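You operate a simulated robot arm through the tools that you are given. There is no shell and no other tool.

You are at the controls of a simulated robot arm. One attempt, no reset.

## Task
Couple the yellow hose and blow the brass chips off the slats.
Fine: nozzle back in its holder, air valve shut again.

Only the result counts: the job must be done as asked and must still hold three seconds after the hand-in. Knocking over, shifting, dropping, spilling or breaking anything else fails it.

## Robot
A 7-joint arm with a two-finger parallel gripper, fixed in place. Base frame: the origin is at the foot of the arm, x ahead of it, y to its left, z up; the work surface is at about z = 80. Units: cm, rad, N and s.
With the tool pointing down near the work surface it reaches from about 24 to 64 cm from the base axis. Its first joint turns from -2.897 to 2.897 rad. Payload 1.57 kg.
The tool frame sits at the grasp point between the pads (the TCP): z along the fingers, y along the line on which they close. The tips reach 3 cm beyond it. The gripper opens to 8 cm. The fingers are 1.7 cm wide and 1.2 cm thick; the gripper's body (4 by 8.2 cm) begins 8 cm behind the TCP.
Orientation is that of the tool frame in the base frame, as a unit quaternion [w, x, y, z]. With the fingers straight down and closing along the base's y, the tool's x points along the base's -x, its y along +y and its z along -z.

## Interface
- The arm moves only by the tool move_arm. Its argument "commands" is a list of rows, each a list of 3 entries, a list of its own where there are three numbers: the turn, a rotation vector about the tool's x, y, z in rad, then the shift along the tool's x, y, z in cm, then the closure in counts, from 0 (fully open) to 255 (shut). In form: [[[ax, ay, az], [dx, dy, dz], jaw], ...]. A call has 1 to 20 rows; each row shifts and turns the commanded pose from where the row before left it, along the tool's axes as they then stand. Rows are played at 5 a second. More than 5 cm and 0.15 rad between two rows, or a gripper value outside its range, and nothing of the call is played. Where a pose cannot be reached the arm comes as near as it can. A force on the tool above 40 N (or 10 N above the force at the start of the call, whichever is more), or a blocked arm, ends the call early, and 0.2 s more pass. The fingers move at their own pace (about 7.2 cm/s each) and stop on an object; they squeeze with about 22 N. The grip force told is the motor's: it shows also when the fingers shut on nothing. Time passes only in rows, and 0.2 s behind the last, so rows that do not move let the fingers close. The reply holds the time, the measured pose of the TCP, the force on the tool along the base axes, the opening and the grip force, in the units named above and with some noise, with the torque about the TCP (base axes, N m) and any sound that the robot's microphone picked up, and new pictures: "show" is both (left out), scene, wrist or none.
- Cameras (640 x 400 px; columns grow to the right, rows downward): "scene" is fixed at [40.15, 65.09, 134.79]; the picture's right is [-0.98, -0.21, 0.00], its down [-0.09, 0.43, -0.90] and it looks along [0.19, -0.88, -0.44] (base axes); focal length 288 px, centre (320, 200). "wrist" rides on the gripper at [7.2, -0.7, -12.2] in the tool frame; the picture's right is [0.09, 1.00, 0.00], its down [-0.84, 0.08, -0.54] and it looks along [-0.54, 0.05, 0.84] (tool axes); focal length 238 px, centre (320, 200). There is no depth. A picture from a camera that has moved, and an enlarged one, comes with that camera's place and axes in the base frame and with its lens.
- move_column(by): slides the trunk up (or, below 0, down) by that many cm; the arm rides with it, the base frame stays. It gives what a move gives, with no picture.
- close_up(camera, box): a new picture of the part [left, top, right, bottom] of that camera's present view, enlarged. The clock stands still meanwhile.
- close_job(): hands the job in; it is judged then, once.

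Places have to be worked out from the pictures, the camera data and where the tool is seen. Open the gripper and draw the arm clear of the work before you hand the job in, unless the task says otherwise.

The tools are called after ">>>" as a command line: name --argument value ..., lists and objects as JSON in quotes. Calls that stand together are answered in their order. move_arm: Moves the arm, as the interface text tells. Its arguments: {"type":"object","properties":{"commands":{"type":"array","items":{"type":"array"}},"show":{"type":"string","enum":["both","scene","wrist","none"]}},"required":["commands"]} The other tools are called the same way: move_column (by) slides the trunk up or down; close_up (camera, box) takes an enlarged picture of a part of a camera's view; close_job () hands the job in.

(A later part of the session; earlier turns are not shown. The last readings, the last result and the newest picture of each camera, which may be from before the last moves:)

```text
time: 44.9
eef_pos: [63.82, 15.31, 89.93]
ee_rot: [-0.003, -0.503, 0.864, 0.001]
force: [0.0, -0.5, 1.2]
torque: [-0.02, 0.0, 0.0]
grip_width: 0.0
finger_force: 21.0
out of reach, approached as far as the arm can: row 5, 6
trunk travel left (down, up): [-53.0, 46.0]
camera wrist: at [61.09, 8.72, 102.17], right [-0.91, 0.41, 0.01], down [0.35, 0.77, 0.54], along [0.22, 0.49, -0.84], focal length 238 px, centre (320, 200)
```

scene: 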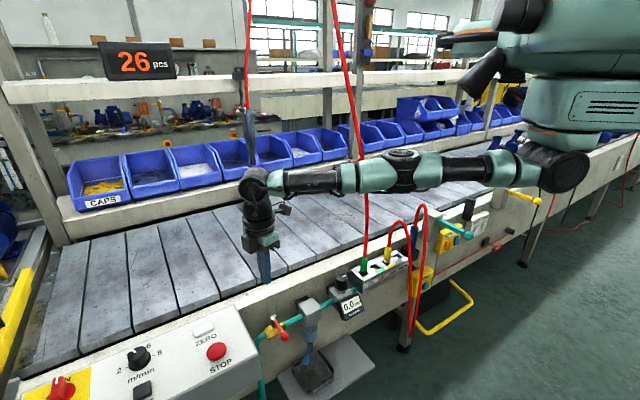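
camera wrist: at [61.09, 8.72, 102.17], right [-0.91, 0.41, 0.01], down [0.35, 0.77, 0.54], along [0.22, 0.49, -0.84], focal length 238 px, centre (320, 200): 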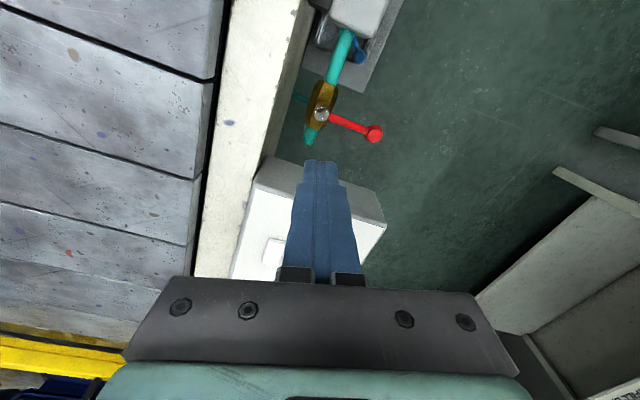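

Only the wrist roll moved. I'll turn the hand the long way to its roll limit, which should force the elbow to take part, and then add inward motion.

>>> move_arm --commands '[[[0, 0, 0.145], [0, 0, 0], 255], [[0, 0, 0.145], [0, 0, 0], 255], [[0, 0, 0.145], [0, 0, 0], 255], [[0, 0, 0.145], [0, 0, 0], 255], [[0, 0, 0.145], [0, 0, 0], 255], [[0, 0, 0.145], [0, 0, 0], 255], [[0, 0, 0.145], [0, 0, 0], 255], [[0, 0, 0.145], [0, 0, 0], 255], [[0, 0, 0.145], [0, 0, 0], 255], [[0, 0, 0.145], [0, 0, 0], 255], [[0, 0, 0.145], [0, 0, 0], 255], [[0, 0, 0.145], [0, 0, 0], 255], [[0, 0, 0.145], [0, 0, 0], 255]]' --show "scene"

```text
time: 47.7
eef_pos: [60.28, 15.48, 92.44]
ee_rot: [0.001, 0.024, 1.0, 0.002]
force: [-0.3, -0.2, 1.1]
torque: [-0.01, 0.0, -0.01]
grip_width: 0.02
finger_force: 21.4
out of reach, approached as far as the arm can: row 5, 7, 8, 9, 10, 11, 12, 13
trunk travel left (down, up): [-53.0, 46.0]
```

scene: 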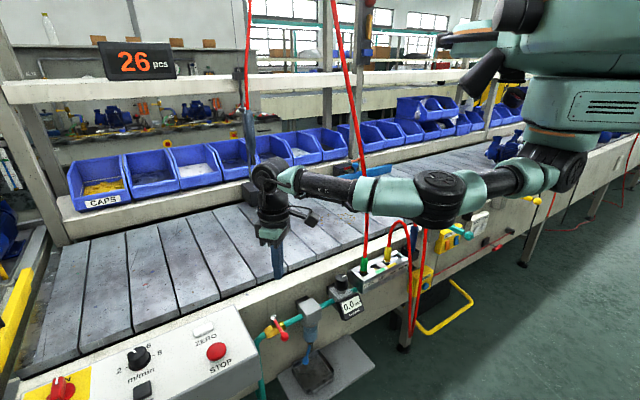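

That worked: the elbow has bent and the hand is at 62 cm reach. I'll pull further inward to about 53 cm and set the yaw back toward +20°.

>>> move_arm --commands '[[[0, 0, 0], [3.8, -1.2, 0], 255], [[0, 0, 0], [3.8, -1.2, 0], 255], [[0, 0, -0.14], [0, 0, 0], 255], [[0, 0, -0.14], [0, 0, 0], 255], [[0, 0, -0.14], [0, 0, 0], 255], [[0, 0, 0], [0, 0, 0], 255]]'

```text
time: 49.1
eef_pos: [52.48, 13.48, 92.34]
ee_rot: [0.002, -0.186, 0.982, 0.002]
force: [0.1, 0.2, 0.5]
torque: [-0.01, 0.02, 0.0]
grip_width: 0.0
finger_force: 21.8
trunk travel left (down, up): [-53.0, 46.0]
camera wrist: at [46.15, 10.26, 104.62], right [-0.45, 0.89, 0.0], down [0.75, 0.38, 0.55], along [0.49, 0.25, -0.84], focal length 238 px, centre (320, 200)
```

scene: 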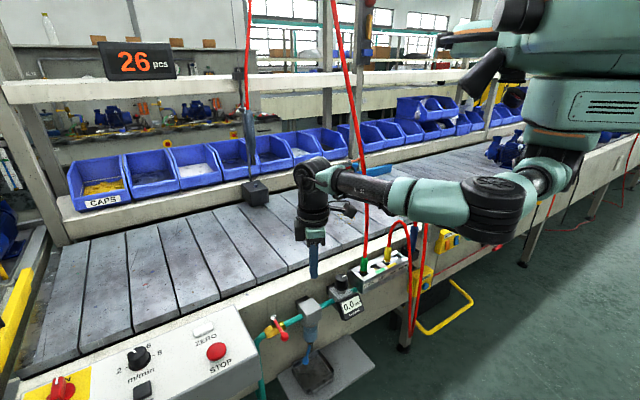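
wrist: 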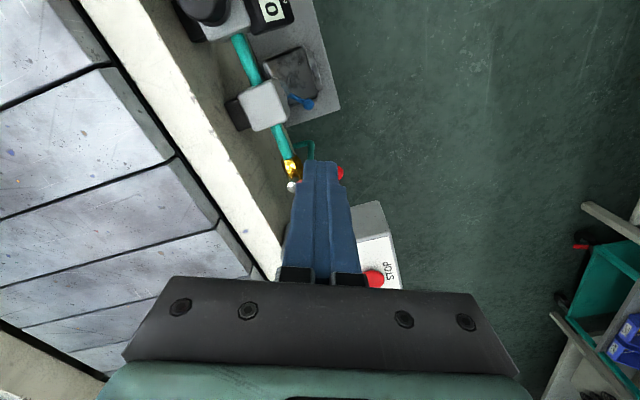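

The elbow is bent again with room to spare. I'll turn the hand to 45° yaw, tilt it 0.3 rad so the fingers point outward (which saves about 6 cm of reach), and move beside the lever at height.

>>> move_arm --commands '[[[0, 0, -0.137], [0, 0, 0], 255], [[0, 0, -0.137], [0, 0, 0], 255], [[0, 0, -0.137], [0, 0, 0], 255], [[0, -0.15, 0], [0, 0, 0], 255], [[0, -0.15, 0], [0, 0, 0], 255], [[0, 0, 0], [-3.37, -0.73, 1.04], 255], [[0, 0, 0], [-3.37, -0.73, 1.04], 255], [[0, 0, 0], [0, 0, 0], 255]]'

```text
time: 50.9
eef_pos: [58.86, 17.67, 92.32]
ee_rot: [0.142, -0.377, 0.913, 0.057]
force: [0.5, -0.6, 0.7]
torque: [0.0, 0.0, 0.04]
grip_width: 0.01
finger_force: 21.3
trunk travel left (down, up): [-53.0, 46.0]
camera wrist: at [51.92, 9.73, 101.73], right [-0.77, 0.64, -0.03], down [0.4, 0.5, 0.77], along [0.51, 0.58, -0.64], focal length 238 px, centre (320, 200)
```

scene: 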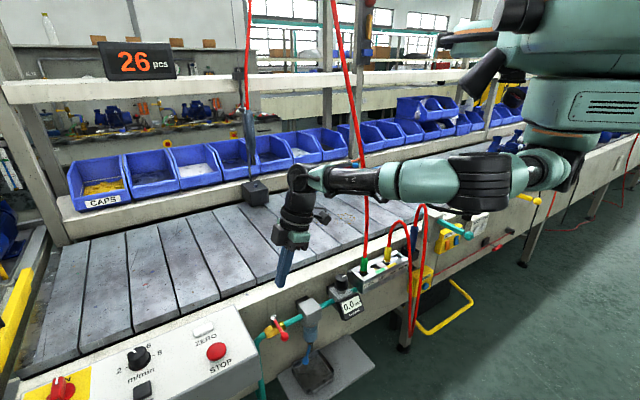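
wrist: 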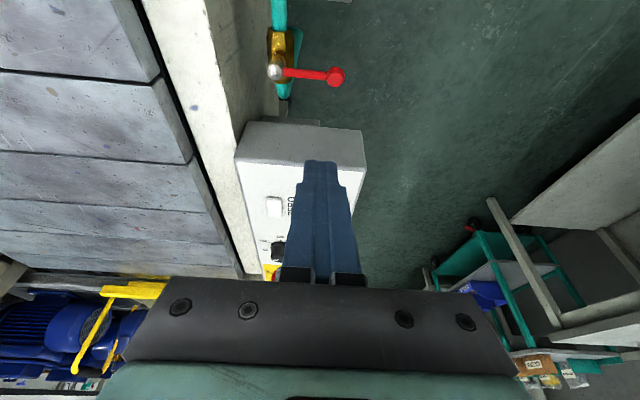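

The tilt is right and the arm is comfortably bent. I'll move the last 3 cm past the lever and descend to about z=79.

>>> move_arm --commands '[[[0, 0, 0], [-2.96, -0.7, 0.92], 255], [[0, 0, 0], [1.28, 0, 4.13], 255], [[0, 0, 0], [1.28, 0, 4.13], 255], [[0, 0, 0], [1.28, 0, 4.13], 255], [[0, 0, 0], [0, 0, 0], 255]]'

>>> close_up --camera "wrist" --box '[160, 40, 480, 240]'

>>> close_up --camera "scene" --box '[200, 240, 360, 360]'

```text
time: 52.1
eef_pos: [61.23, 19.14, 79.31]
ee_rot: [0.141, -0.379, 0.913, 0.057]
force: [0.4, -0.1, -0.2]
torque: [0.02, 0.0, -0.02]
grip_width: 0.01
finger_force: 20.9
trunk travel left (down, up): [-53.0, 46.0]
camera wrist: at [54.38, 11.31, 88.8], right [-0.77, 0.64, -0.03], down [0.39, 0.5, 0.77], along [0.51, 0.58, -0.64], focal length 238 px, centre (320, 200)
```

scene: 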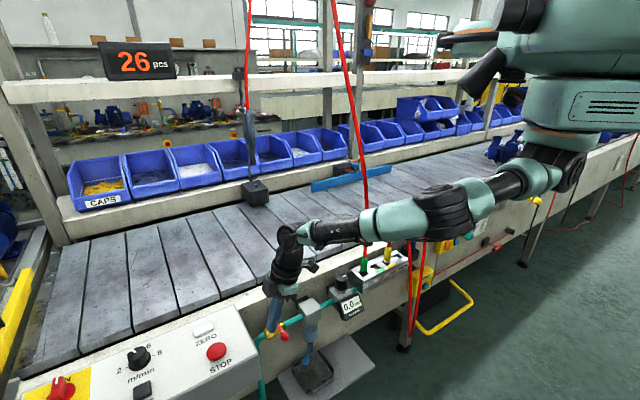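
wrist: 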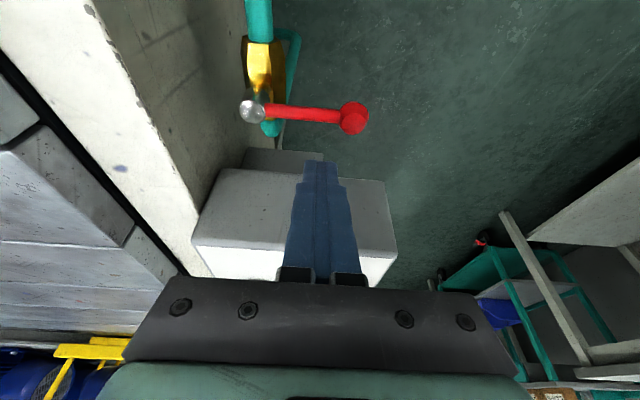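

```text
2.00 times, centred on (320, 140) of wrist
camera zoom: at [54.38, 11.31, 88.8], right [-0.77, 0.64, -0.03], down [0.39, 0.5, 0.77], along [0.51, 0.58, -0.64], focal length 477 px, centre (320, 320)
```

zoom: 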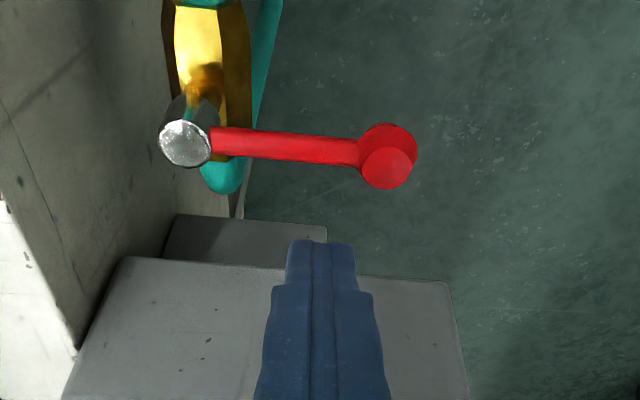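

```text
3.33 times, centred on (280, 300) of scene
camera zoom: at [40.15, 65.09, 134.79], right [-0.98, -0.21, 0.0], down [-0.09, 0.43, -0.9], along [0.19, -0.88, -0.44], focal length 962 px, centre (453, -133)
```

zoom: 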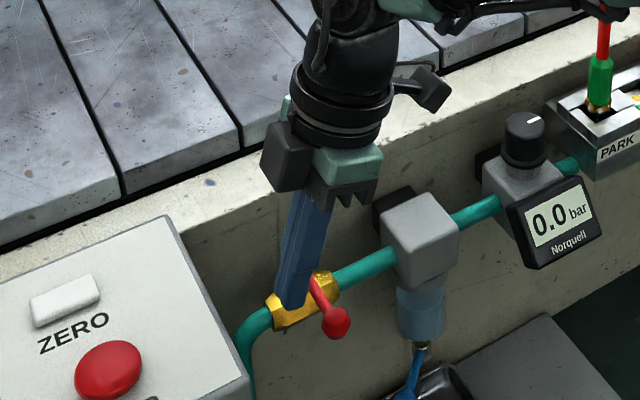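

Fingers hang beside the lever with clearance. I'll lower the last 4 cm and push gently through the first 15° of turn.

>>> move_arm --commands '[[[0, 0, 0], [0.41, 0, 2.02], 255], [[0, 0, 0], [0.41, 0, 2.02], 255], [[0, 0, 0], [0, 0, 0], 255], [[0, 0, 0], [0.6, 0, -0.18], 255], [[0, 0, 0], [0.6, 0, -0.19], 255], [[0, 0, 0], [0.48, 0.12, -0.15], 255], [[0, 0, 0], [0.48, 0.12, -0.15], 255], [[0, 0, 0], [0, 0, 0], 255]]'

>>> close_up --camera "wrist" --box '[160, 20, 480, 220]'

>>> close_up --camera "scene" --box '[200, 260, 360, 360]'

```text
time: 53.9
eef_pos: [59.96, 18.01, 75.45]
ee_rot: [0.141, -0.378, 0.913, 0.057]
force: [0.8, 0.6, 0.6]
torque: [0.0, -0.03, 0.0]
grip_width: 0.0
finger_force: 21.2
trunk travel left (down, up): [-53.0, 46.0]
camera wrist: at [53.01, 10.13, 84.92], right [-0.77, 0.64, -0.03], down [0.39, 0.5, 0.77], along [0.51, 0.58, -0.64], focal length 238 px, centre (320, 200)
```

scene: 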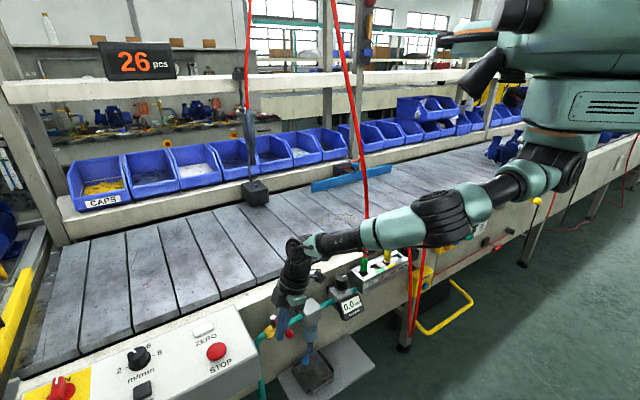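
wrist: 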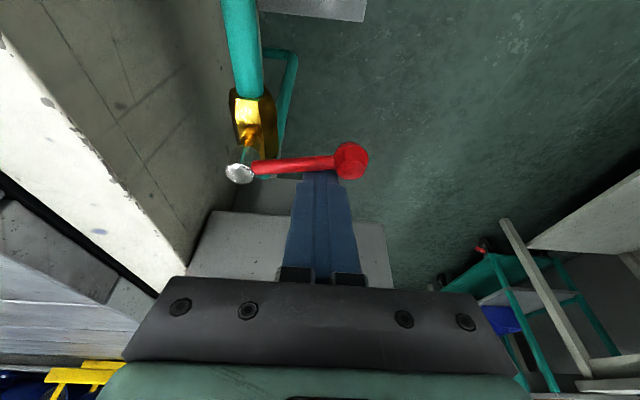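

```text
2.00 times, centred on (320, 120) of wrist
camera zoom: at [53.01, 10.13, 84.92], right [-0.77, 0.64, -0.03], down [0.39, 0.5, 0.77], along [0.51, 0.58, -0.64], focal length 477 px, centre (320, 360)
```

zoom: 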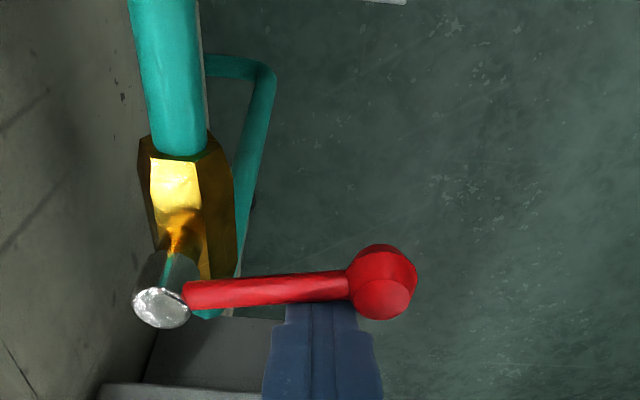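

```text
4.00 times, centred on (280, 310) of scene
camera zoom: at [40.15, 65.09, 134.79], right [-0.98, -0.21, 0.0], down [-0.09, 0.43, -0.9], along [0.19, -0.88, -0.44], focal length 1154 px, centre (480, -240)
```

zoom: 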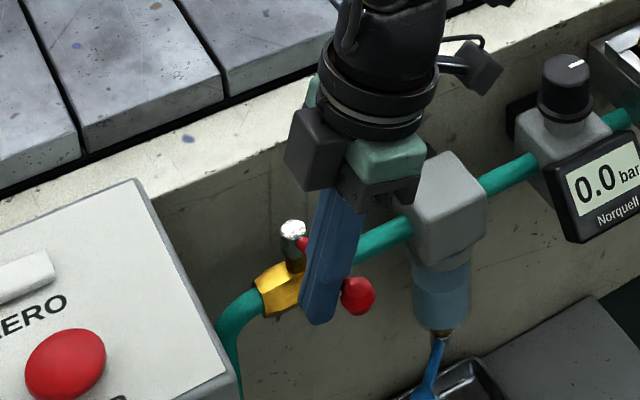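

The lever is turning freely toward the filter side. I'll follow its arc through to about 75°.

>>> move_arm --commands '[[[0, 0, 0], [0.56, 0, -0.17], 255], [[0, 0, 0], [0.56, 0, -0.17], 255], [[0, 0, 0], [0.57, -0.16, -0.18], 255], [[0, 0, 0], [0.57, -0.16, -0.18], 255], [[0, 0, 0], [0.55, -0.34, -0.17], 255], [[0, 0, 0], [0.55, -0.34, -0.17], 255], [[0, 0, 0], [0.45, -0.53, -0.14], 255], [[0, 0, 0], [0.45, -0.53, -0.14], 255], [[0, 0, 0], [0, 0, 0], 255]]'

>>> close_up --camera "wrist" --box '[160, 20, 480, 220]'

>>> close_up --camera "scene" --box '[200, 260, 360, 360]'

```text
time: 55.9
eef_pos: [58.33, 13.29, 75.36]
ee_rot: [0.141, -0.377, 0.914, 0.057]
force: [0.7, -0.4, -0.8]
torque: [0.02, 0.0, 0.0]
grip_width: 0.0
finger_force: 21.2
trunk travel left (down, up): [-53.0, 46.0]
camera wrist: at [51.35, 5.46, 84.8], right [-0.77, 0.64, -0.03], down [0.4, 0.5, 0.77], along [0.51, 0.58, -0.64], focal length 238 px, centre (320, 200)
```

scene: 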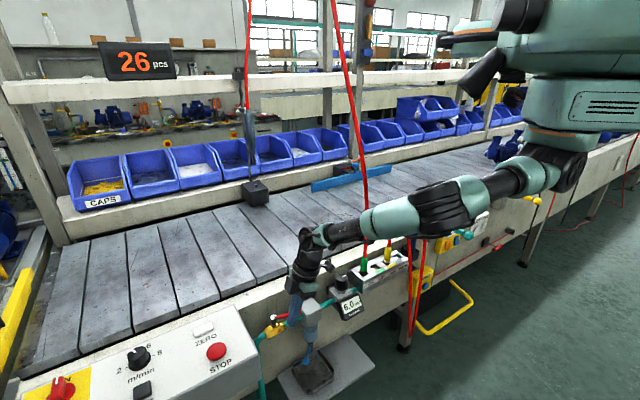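
wrist: 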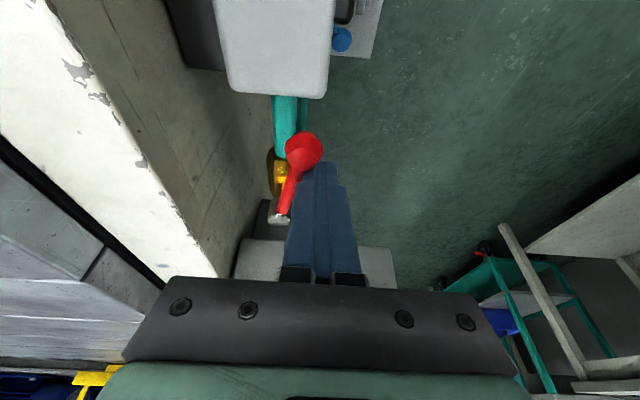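

```text
2.00 times, centred on (320, 120) of wrist
camera zoom: at [51.35, 5.46, 84.8], right [-0.77, 0.64, -0.03], down [0.4, 0.5, 0.77], along [0.51, 0.58, -0.64], focal length 477 px, centre (320, 360)
```

zoom: 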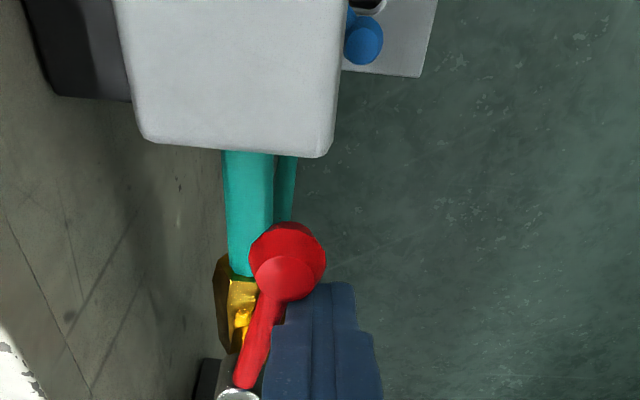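

```text
4.00 times, centred on (280, 310) of scene
camera zoom: at [40.15, 65.09, 134.79], right [-0.98, -0.21, 0.0], down [-0.09, 0.43, -0.9], along [0.19, -0.88, -0.44], focal length 1154 px, centre (480, -240)
```

zoom: 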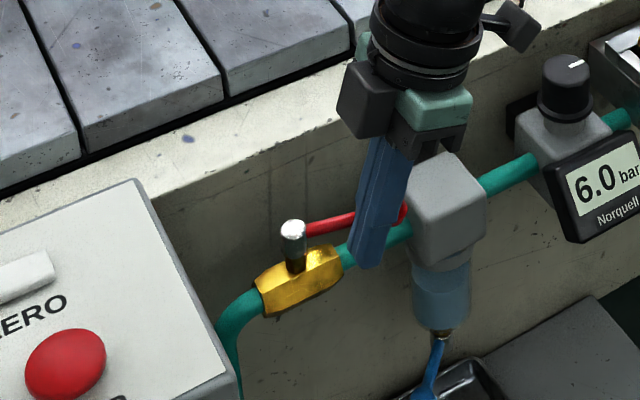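

The gauge now reads 6.0 bar. I'll push the lever the rest of the way in line with the pipe, then back off and rise clear.

>>> move_arm --commands '[[[0, 0, 0], [0.3, -0.6, -0.09], 255], [[0, 0, 0], [0.3, -0.6, -0.09], 255], [[0, 0, 0], [0, 0, 0], 255], [[0, 0, 0], [0, 1.2, 0], 255], [[0, 0, 0], [0, 1.5, 0], 255], [[0, 0, 0], [-1.2, 0, -3.9], 255], [[0, 0, 0], [-1.2, 0, -3.9], 255], [[0, 0, 0], [-1.2, 0, -3.9], 255], [[0, 0, 0], [-1.2, 0, -3.9], 255], [[0, 0, 0], [0, 0, 0], 255]]'

>>> close_up --camera "scene" --box '[240, 260, 400, 360]'

```text
time: 58.1
eef_pos: [56.81, 14.0, 91.74]
ee_rot: [0.14, -0.377, 0.914, 0.057]
force: [-0.4, 1.1, 0.2]
torque: [0.03, 0.0, 0.01]
grip_width: 0.0
finger_force: 21.5
trunk travel left (down, up): [-53.0, 46.0]
camera wrist: at [49.82, 6.21, 101.19], right [-0.77, 0.64, -0.03], down [0.4, 0.5, 0.77], along [0.51, 0.58, -0.64], focal length 238 px, centre (320, 200)
```

scene: 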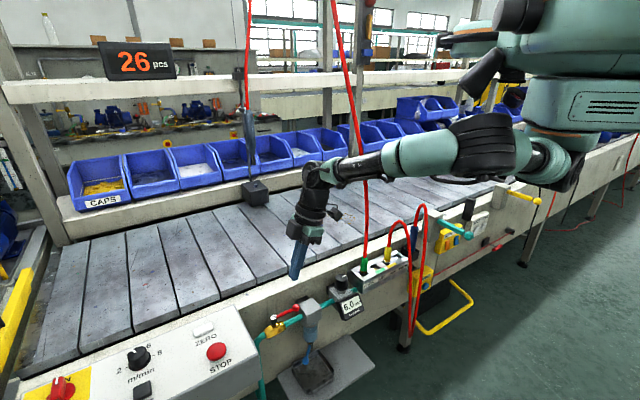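
wrist: 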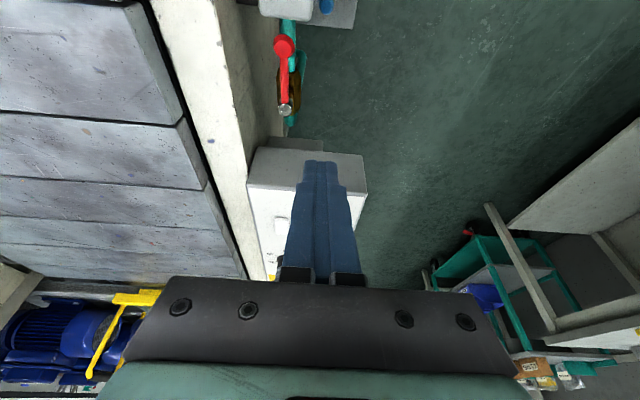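

```text
4.00 times, centred on (320, 310) of scene
camera zoom: at [40.15, 65.09, 134.79], right [-0.98, -0.21, 0.0], down [-0.09, 0.43, -0.9], along [0.19, -0.88, -0.44], focal length 1154 px, centre (320, -240)
```

zoom: 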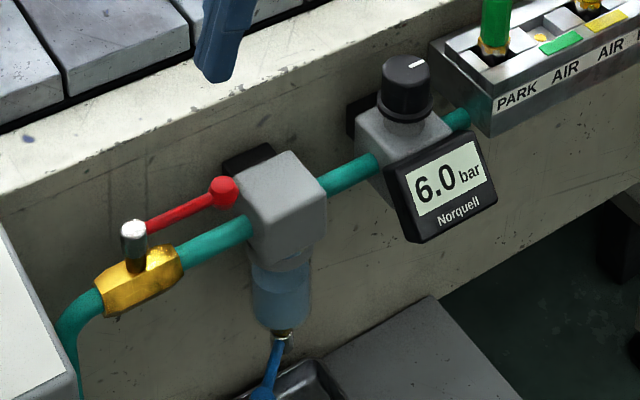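

Valve open, 6.0 bar, lever parallel to the pipe. Next the nozzle: I'll untilt, pull inward and yaw the hand back toward the manifold side.

>>> move_arm --commands '[[[0, 0.15, 0], [2.5, 1.5, -1.5], 255], [[0, 0.15, 0], [2.5, 1.5, -1.5], 200], [[0, 0, 0.14], [2, 0, -1], 108], [[0, 0, 0.14], [2, 0, -1], 108], [[0, 0, 0.14], [2, 0, -1], 108], [[0, 0, 0.14], [2, 0, -1], 108], [[0, 0, 0.14], [2, 0, 0], 108], [[0, 0, 0.14], [2, 0, 0], 108], [[0, 0, 0], [0, 0, 0], 108]]' --show "scene"

```text
time: 60.1
eef_pos: [40.07, 7.33, 97.3]
ee_rot: [0.002, 0.029, 1.0, 0.002]
force: [-0.8, 0.0, -0.3]
torque: [0.03, 0.02, 0.0]
grip_width: 4.6
finger_force: 0.1
trunk travel left (down, up): [-53.0, 46.0]
```

scene: 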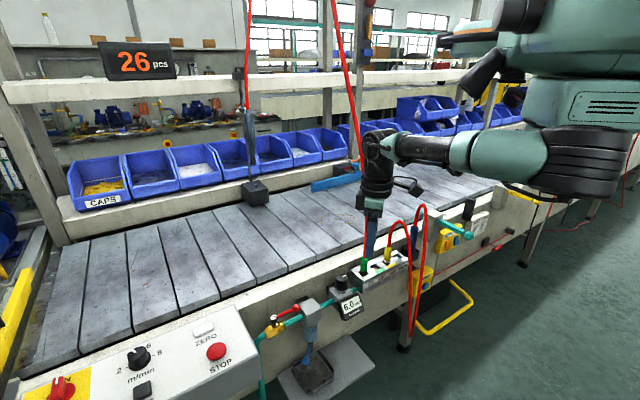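

I'll travel toward the nozzle's holder on the far side of the manifold, staying above everything.

>>> move_arm --commands '[[[0, 0, 0], [2.37, -3.91, -0.5], 108], [[0, 0, 0], [2.37, -3.91, -0.5], 108], [[0, 0, 0], [2.37, -3.91, -0.5], 108], [[0, 0, 0], [2.37, -3.91, -0.5], 108], [[0, 0, 0], [2.37, -3.91, 0], 108], [[0, 0, 0], [2.37, -3.91, 0], 108], [[0, 0, 0], [2.37, -3.91, 0], 108], [[0, 0, 0.146], [0, 0, 0], 108], [[0, 0, 0.146], [0, 0, 0], 108], [[0, 0, 0.146], [0, 0, 0], 108], [[0, 0, 0.146], [0, 0, 0], 108], [[0, 0, 0.146], [0, 0, 0], 108], [[0, 0, 0], [0, 0, 0], 108]]'

>>> close_up --camera "wrist" --box '[220, 60, 420, 185]'

>>> close_up --camera "scene" --box '[370, 190, 470, 280]'

```text
time: 62.9
eef_pos: [22.07, -19.1, 99.22]
ee_rot: [0.001, 0.383, 0.924, 0.002]
force: [0.1, -0.4, 0.4]
torque: [-0.01, 0.0, 0.01]
grip_width: 4.62
finger_force: 0.0
trunk travel left (down, up): [-53.0, 46.0]
camera wrist: at [16.46, -14.51, 111.44], right [0.64, 0.77, 0.01], down [0.64, -0.54, 0.54], along [0.42, -0.34, -0.84], focal length 238 px, centre (320, 200)
```

scene: 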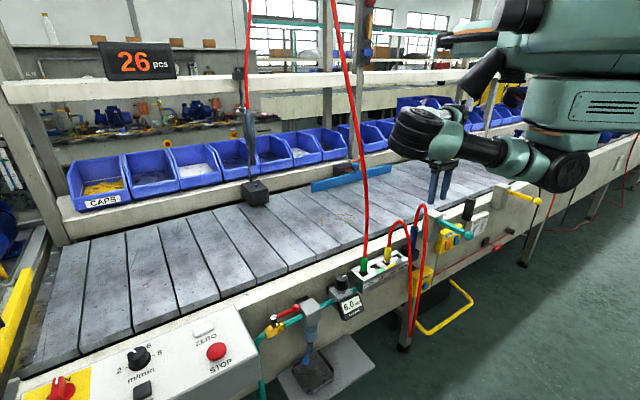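
wrist: 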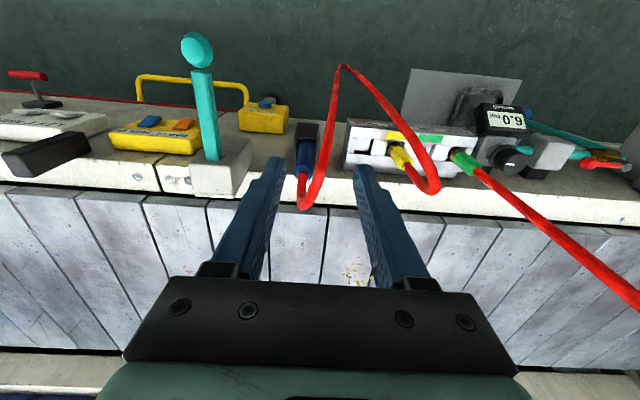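

```text
3.20 times, centred on (320, 122) of wrist
camera zoom: at [16.46, -14.51, 111.44], right [0.64, 0.77, 0.01], down [0.64, -0.54, 0.54], along [0.42, -0.34, -0.84], focal length 763 px, centre (320, 448)
```

zoom: 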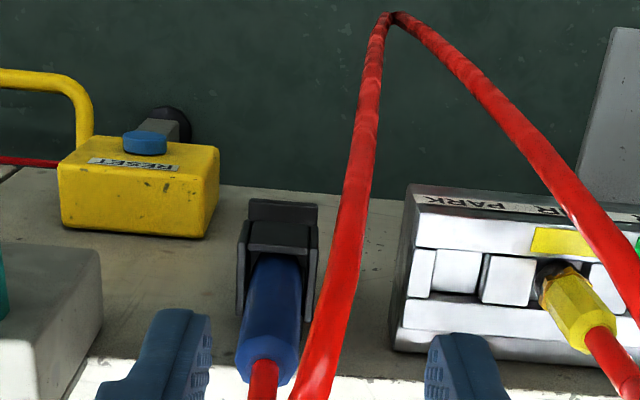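

```text
4.44 times, centred on (420, 235) of scene
camera zoom: at [40.15, 65.09, 134.79], right [-0.98, -0.21, 0.0], down [-0.09, 0.43, -0.9], along [0.19, -0.88, -0.44], focal length 1282 px, centre (-124, 44)
```

zoom: 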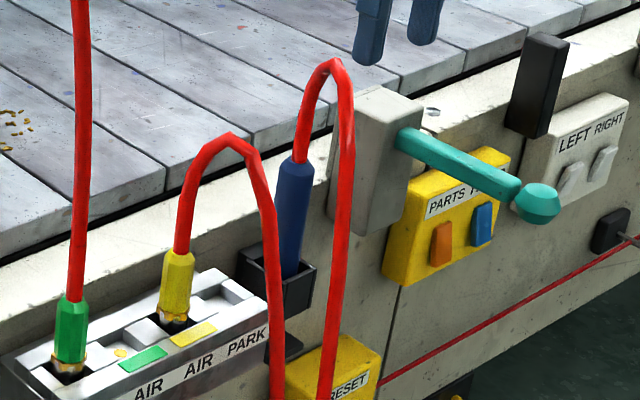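

The nozzle body stands at roughly u=0.5, n=-36, top at z≈83. I'll move above it and look closer before lowering.

>>> move_arm --commands '[[[0, 0, 0], [-3.5, -0.8, 0], 108], [[0, 0, 0], [-3.5, -0.8, 0], 108], [[0, 0, 0], [0, 0, 4], 108], [[0, 0, 0], [0, 0, 2], 108], [[0, 0, 0], [0, 0, 0], 108]]'

>>> close_up --camera "wrist" --box '[240, 100, 400, 200]'

>>> close_up --camera "scene" --box '[370, 190, 470, 280]'

```text
time: 64.1
eef_pos: [25.71, -25.25, 93.25]
ee_rot: [0.003, 0.383, 0.924, 0.002]
force: [0.6, 0.2, -0.3]
torque: [-0.01, 0.03, -0.03]
grip_width: 4.63
finger_force: 0.0
trunk travel left (down, up): [-53.0, 46.0]
camera wrist: at [20.16, -20.55, 105.42], right [0.64, 0.77, 0.0], down [0.64, -0.54, 0.54], along [0.42, -0.34, -0.84], focal length 238 px, centre (320, 200)
```

scene: 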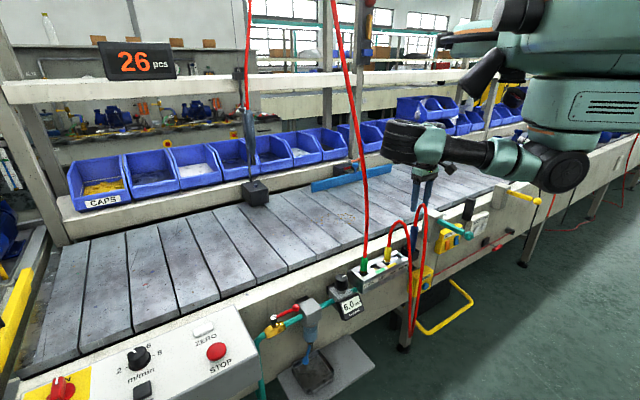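
wrist: 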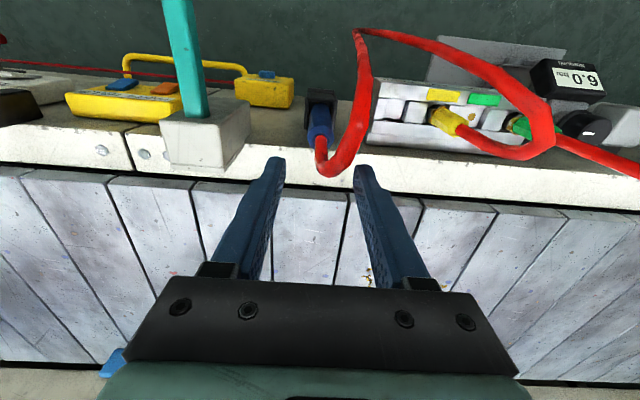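

```text
4.00 times, centred on (320, 150) of wrist
camera zoom: at [20.16, -20.55, 105.42], right [0.64, 0.77, 0.0], down [0.64, -0.54, 0.54], along [0.42, -0.34, -0.84], focal length 953 px, centre (320, 400)
```

zoom: 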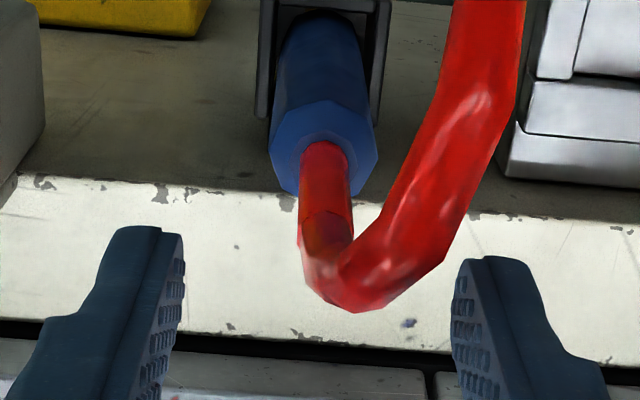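

```text
4.44 times, centred on (420, 235) of scene
camera zoom: at [40.15, 65.09, 134.79], right [-0.98, -0.21, 0.0], down [-0.09, 0.43, -0.9], along [0.19, -0.88, -0.44], focal length 1282 px, centre (-124, 44)
```

zoom: 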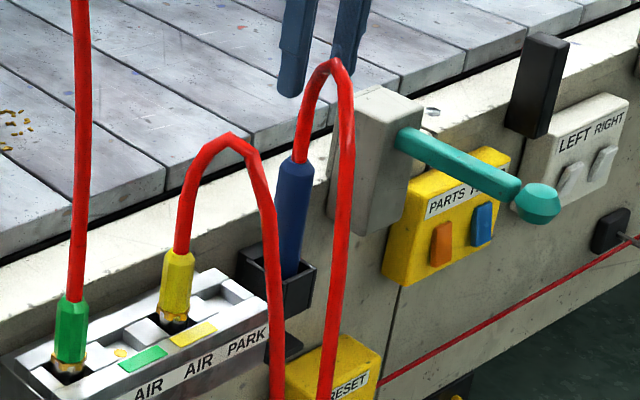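

The nozzle's axis comes out at u≈0.4, n≈-36.1, top at z≈83, about 2.6 cm thick; TCP is right over it. I'll descend around it and close.

>>> move_arm --commands '[[[0, 0, 0], [-0.05, 0.08, 4], 108], [[0, 0, 0], [0, 0, 4], 108], [[0, 0, 0], [0, 0, 3.5], 108], [[0, 0, 0], [0, 0, 2.2], 108], [[0, 0, 0], [0, 0, 0], 108]]'

>>> close_up --camera "wrist" --box '[240, 100, 400, 200]'

>>> close_up --camera "scene" --box '[370, 190, 470, 280]'

```text
time: 65.3
eef_pos: [25.85, -25.23, 79.5]
ee_rot: [0.002, 0.383, 0.924, 0.002]
force: [-0.3, 0.3, 0.8]
torque: [0.01, -0.01, 0.01]
grip_width: 4.63
finger_force: 0.1
trunk travel left (down, up): [-53.0, 46.0]
camera wrist: at [20.37, -20.6, 91.66], right [0.64, 0.77, 0.0], down [0.64, -0.54, 0.54], along [0.42, -0.34, -0.84], focal length 238 px, centre (320, 200)
```

scene: 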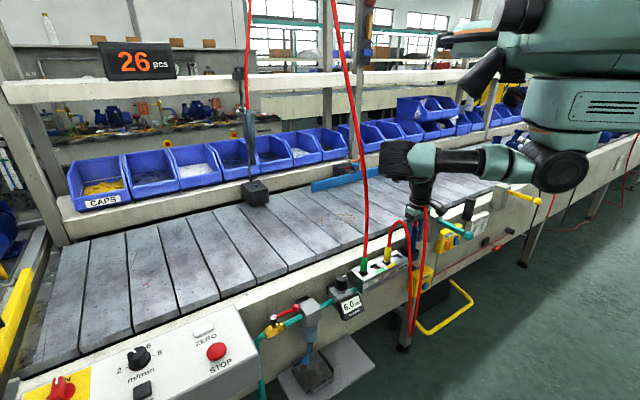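
wrist: 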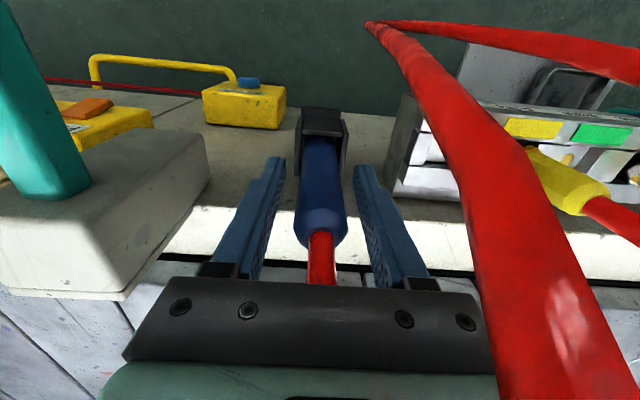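

```text
4.00 times, centred on (320, 150) of wrist
camera zoom: at [20.37, -20.6, 91.66], right [0.64, 0.77, 0.0], down [0.64, -0.54, 0.54], along [0.42, -0.34, -0.84], focal length 953 px, centre (320, 400)
```

zoom: 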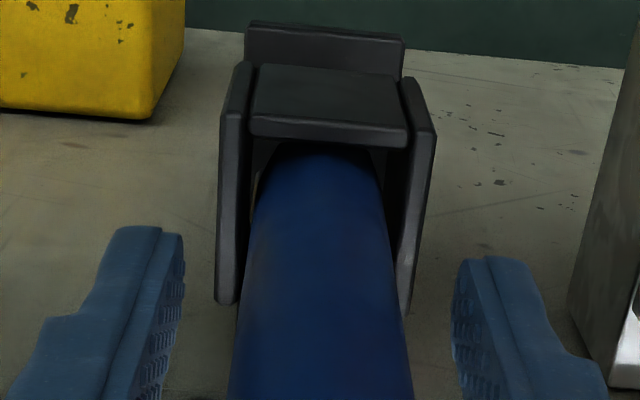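

```text
4.44 times, centred on (420, 235) of scene
camera zoom: at [40.15, 65.09, 134.79], right [-0.98, -0.21, 0.0], down [-0.09, 0.43, -0.9], along [0.19, -0.88, -0.44], focal length 1282 px, centre (-124, 44)
```

zoom: 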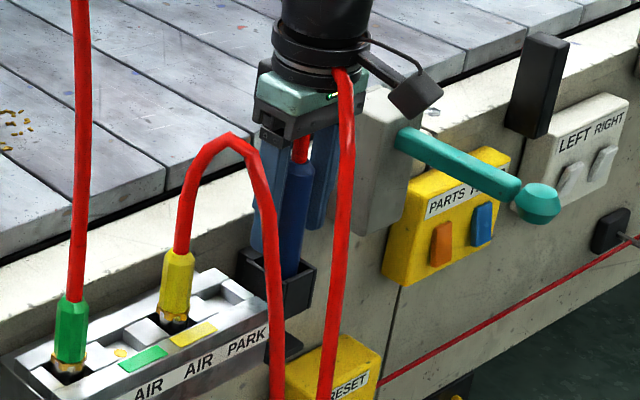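

Fingers stand on both sides of the nozzle body with no contact forces. I'll close on it.

>>> move_arm --commands '[[[0, 0, 0], [0, 0, 0], 160], [[0, 0, 0], [0, 0, 0], 255], [[0, 0, 0], [0, 0, 0], 255], [[0, 0, 0], [0, 0, 0], 255]]'

>>> close_up --camera "wrist" --box '[240, 100, 400, 200]'

>>> close_up --camera "scene" --box '[380, 210, 450, 280]'

```text
time: 66.3
eef_pos: [25.82, -25.16, 79.54]
ee_rot: [0.001, 0.382, 0.924, 0.002]
force: [0.7, 0.1, -0.3]
torque: [-0.03, -0.03, 0.0]
grip_width: 2.52
finger_force: 22.4
trunk travel left (down, up): [-53.0, 46.0]
camera wrist: at [20.38, -20.59, 91.69], right [0.64, 0.77, 0.0], down [0.64, -0.54, 0.54], along [0.42, -0.34, -0.84], focal length 238 px, centre (320, 200)
```

scene: 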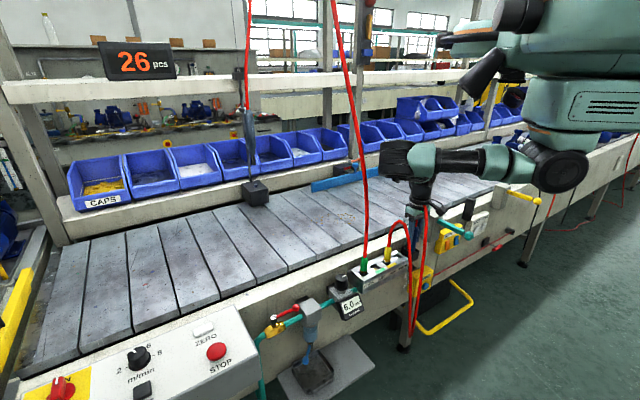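
wrist: 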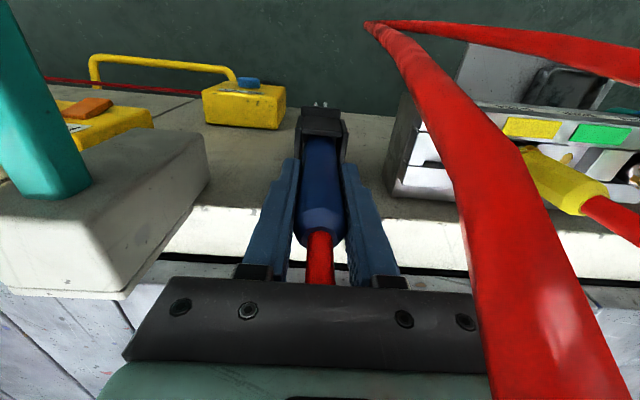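

```text
4.00 times, centred on (320, 150) of wrist
camera zoom: at [20.38, -20.59, 91.69], right [0.64, 0.77, 0.0], down [0.64, -0.54, 0.54], along [0.42, -0.34, -0.84], focal length 953 px, centre (320, 400)
```

zoom: 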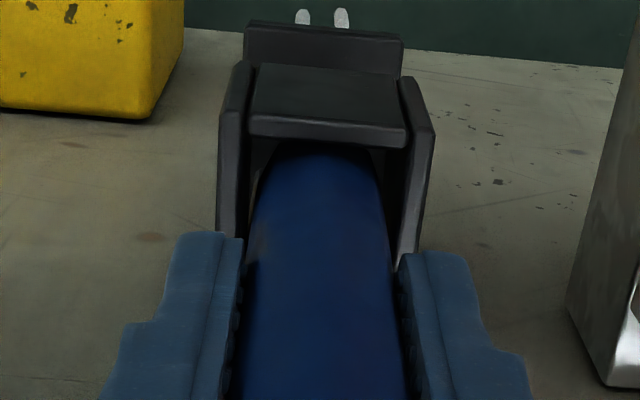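

```text
5.71 times, centred on (415, 245) of scene
camera zoom: at [40.15, 65.09, 134.79], right [-0.98, -0.21, 0.0], down [-0.09, 0.43, -0.9], along [0.19, -0.88, -0.44], focal length 1648 px, centre (-223, -57)
```

zoom: 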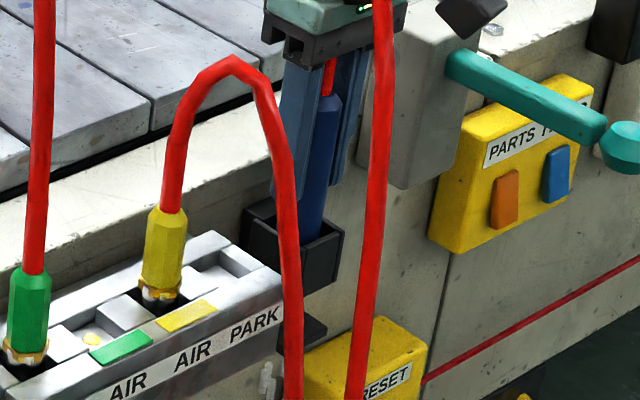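

It is gripped at 2.52 cm, and white air puffs show below the holder, so squeezing seems to trigger the air. I'll lift the nozzle straight out.

>>> move_arm --commands '[[[0, 0, 0], [0, 0, -1.5], 255], [[0, 0, 0], [0, 0, -2.5], 255], [[0, 0, 0], [0, 0, -3], 255], [[0, 0, 0], [0, 0, -3], 255], [[0, 0, 0], [0, 0, -3], 255], [[0, 0, 0], [0, 0, -3], 255], [[0, 0, 0], [0, 0, -2], 255], [[0, 0, 0], [0, 0, 0], 255]]'

>>> close_up --camera "scene" --box '[360, 170, 460, 280]'

>>> close_up --camera "wrist" --box '[220, 80, 420, 205]'

```text
time: 68.1
eef_pos: [25.77, -25.19, 97.55]
ee_rot: [0.001, 0.383, 0.924, 0.003]
force: [-0.2, 0.1, -0.9]
torque: [0.05, -0.02, -0.01]
grip_width: 2.51
finger_force: 22.1
trunk travel left (down, up): [-53.0, 46.0]
camera wrist: at [20.34, -20.53, 109.78], right [0.64, 0.77, 0.0], down [0.64, -0.54, 0.54], along [0.42, -0.34, -0.84], focal length 238 px, centre (320, 200)
```

scene: 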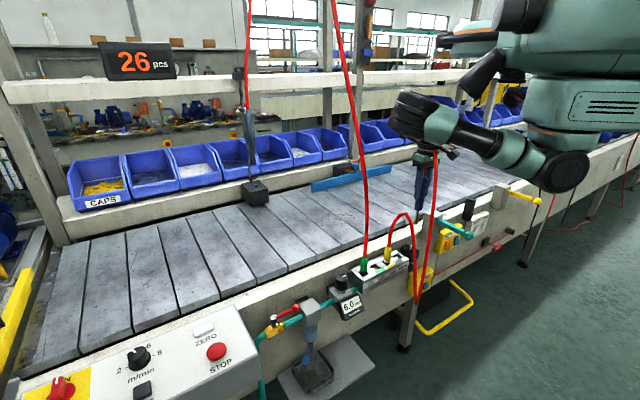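
wrist: 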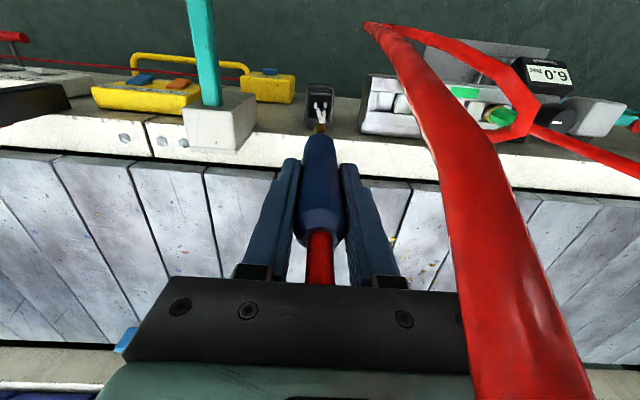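

```text
3.64 times, centred on (410, 225) of scene
camera zoom: at [40.15, 65.09, 134.79], right [-0.98, -0.21, 0.0], down [-0.09, 0.43, -0.9], along [0.19, -0.88, -0.44], focal length 1049 px, centre (-7, 109)
```

zoom: 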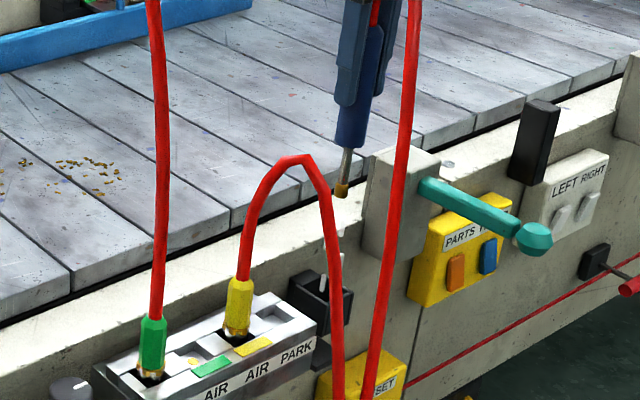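

```text
3.20 times, centred on (320, 142) of wrist
camera zoom: at [20.34, -20.53, 109.78], right [0.64, 0.77, 0.0], down [0.64, -0.54, 0.54], along [0.42, -0.34, -0.84], focal length 763 px, centre (320, 384)
```

zoom: 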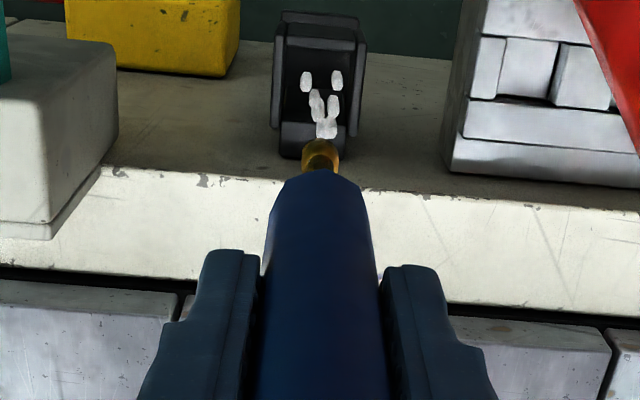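

The nozzle is 13 cm from grip to brass tip, and the air jet comes straight out of it. I'll raise a little and carry it along to u≈17, staying on the frame side of the chips.

>>> move_arm --commands '[[[0, 0, 0], [0, 0, -3], 255], [[0, 0, 0], [0, 4.2, 0], 255], [[0, 0, 0], [0, 4.2, 0], 255], [[0, 0, 0], [0, 4.2, 0], 255], [[0, 0, 0], [0, 4.2, 0], 255], [[0, 0, 0], [0, 0, 0], 255]]'

>>> close_up --camera "wrist" --box '[240, 150, 480, 300]'

>>> close_up --camera "scene" --box '[260, 150, 420, 260]'

```text
time: 69.5
eef_pos: [37.75, -13.43, 100.82]
ee_rot: [0.001, 0.384, 0.923, 0.003]
force: [-1.0, 0.2, -0.4]
torque: [-0.01, 0.03, 0.0]
grip_width: 2.53
finger_force: 21.8
trunk travel left (down, up): [-53.0, 46.0]
camera wrist: at [32.23, -8.81, 112.94], right [0.64, 0.77, 0.01], down [0.64, -0.54, 0.54], along [0.42, -0.34, -0.84], focal length 238 px, centre (320, 200)
```

scene: 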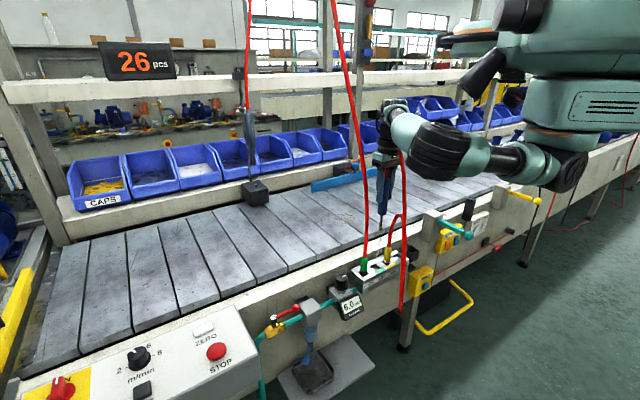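
wrist: 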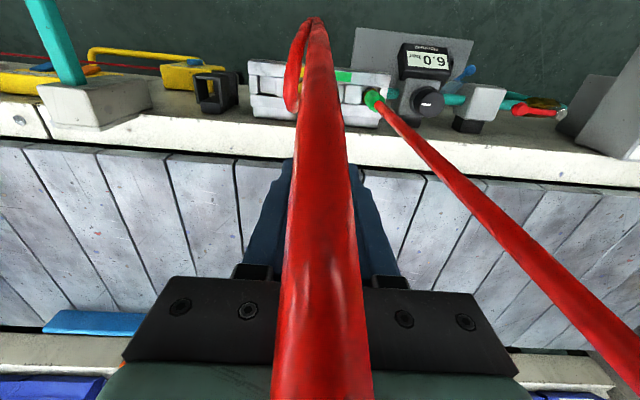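

```text
2.67 times, centred on (360, 225) of wrist
camera zoom: at [32.23, -8.81, 112.94], right [0.64, 0.77, 0.01], down [0.64, -0.54, 0.54], along [0.42, -0.34, -0.84], focal length 636 px, centre (213, 133)
```

zoom: 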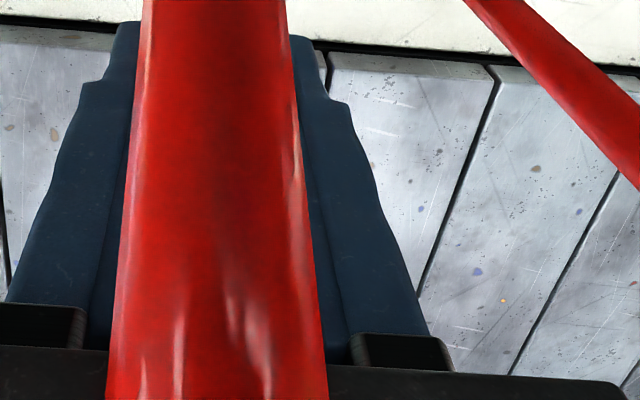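

```text
3.64 times, centred on (340, 205) of scene
camera zoom: at [40.15, 65.09, 134.79], right [-0.98, -0.21, 0.0], down [-0.09, 0.43, -0.9], along [0.19, -0.88, -0.44], focal length 1049 px, centre (247, 182)
```

zoom: 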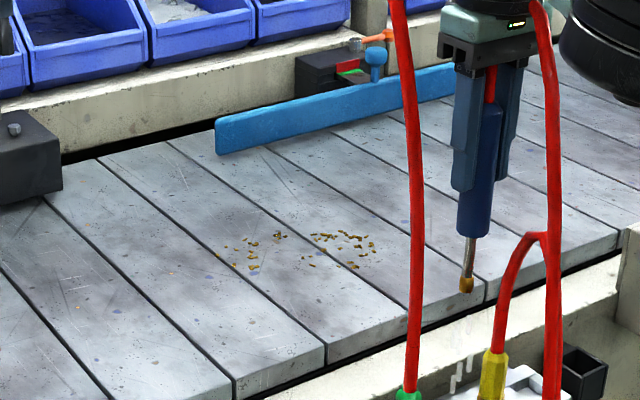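

Chips lie at u≈9–26, n≈-54 to -65 on the slats. I'll tilt the nozzle about 0.75 rad so it points away toward the far side, keeping the tip short of the chips.

>>> move_arm --commands '[[[0, -0.15, 0], [-1.2, 0, 0], 255], [[0, -0.15, 0], [-1.2, 0, 0], 255], [[0, -0.15, 0], [-1.2, 0, 0], 255], [[0, -0.15, 0], [-1.2, 0, 0], 255], [[0, -0.15, 0], [-1.2, 0, 0], 255], [[0, 0, 0], [0, 0, 0], 255]]'

>>> close_up --camera "scene" --box '[260, 150, 420, 260]'

```text
time: 70.9
eef_pos: [41.68, -17.41, 102.31]
ee_rot: [0.341, 0.357, 0.859, -0.139]
force: [-0.4, 1.0, -1.3]
torque: [0.04, -0.02, 0.05]
grip_width: 2.47
finger_force: 21.7
trunk travel left (down, up): [-53.0, 46.0]
camera wrist: at [31.68, -8.25, 106.38], right [0.66, 0.75, -0.06], down [0.22, -0.12, 0.97], along [0.72, -0.65, -0.24], focal length 238 px, centre (320, 200)
```

scene: 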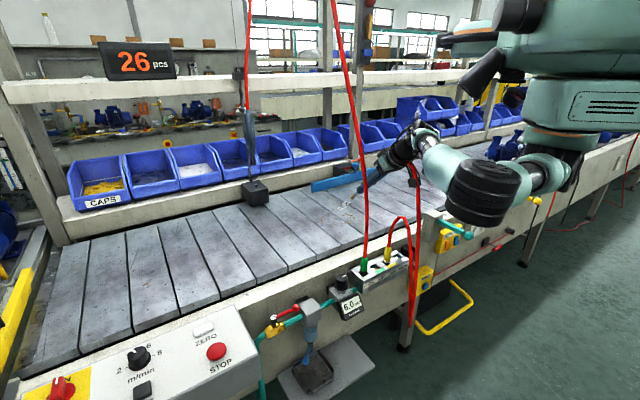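
wrist: 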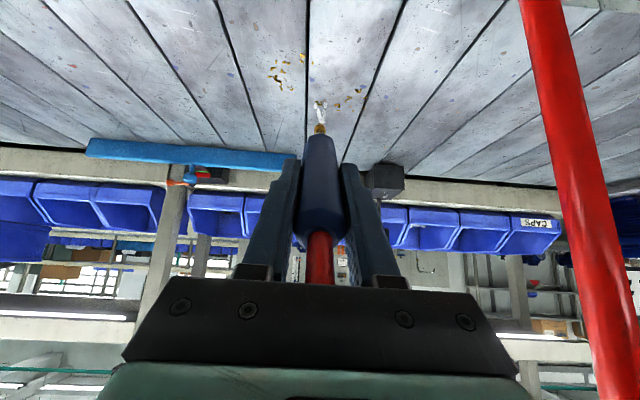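

```text
3.64 times, centred on (340, 205) of scene
camera zoom: at [40.15, 65.09, 134.79], right [-0.98, -0.21, 0.0], down [-0.09, 0.43, -0.9], along [0.19, -0.88, -0.44], focal length 1049 px, centre (247, 182)
```

zoom: 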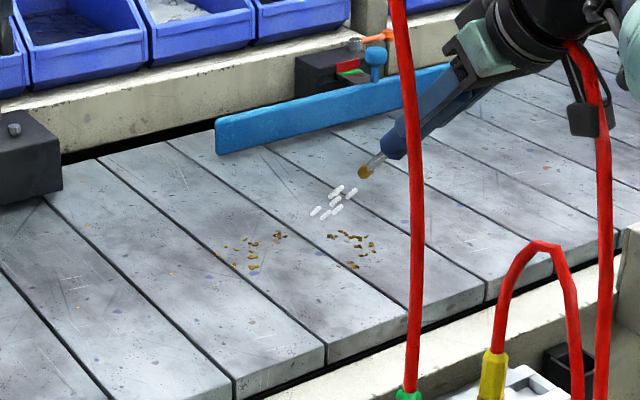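

The jet is pointing down-range now. I'll look closely at the chips to see if any have moved.

>>> close_up --camera "scene" --box '[300, 180, 390, 240]'

>>> close_up --camera "wrist" --box '[220, 0, 420, 160]'

```text
6.67 times, centred on (345, 210) of scene
camera zoom: at [40.15, 65.09, 134.79], right [-0.98, -0.21, 0.0], down [-0.09, 0.43, -0.9], along [0.19, -0.88, -0.44], focal length 1923 px, centre (153, 133)
```

zoom: 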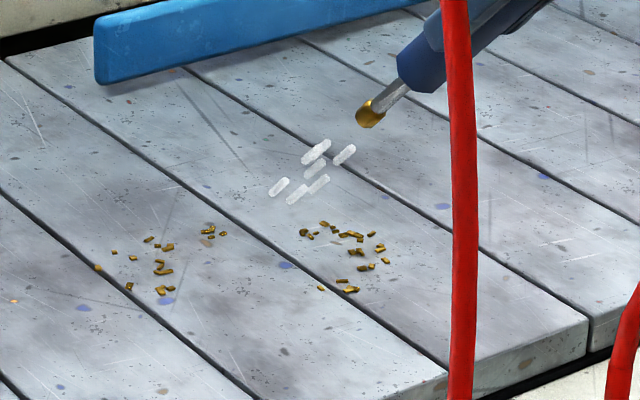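

```text
2.50 times, centred on (320, 80) of wrist
camera zoom: at [31.68, -8.25, 106.38], right [0.66, 0.75, -0.06], down [0.22, -0.12, 0.97], along [0.72, -0.65, -0.24], focal length 596 px, centre (320, 500)
```

zoom: 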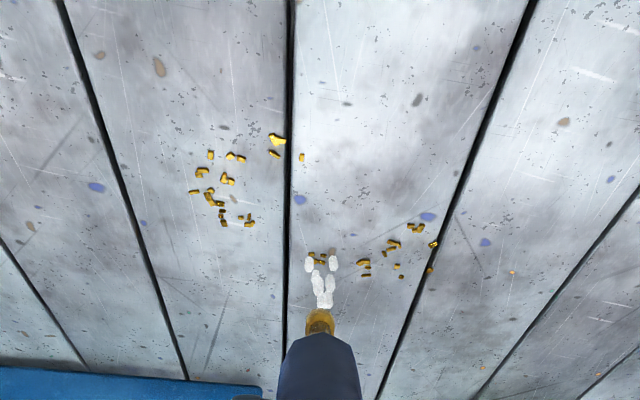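

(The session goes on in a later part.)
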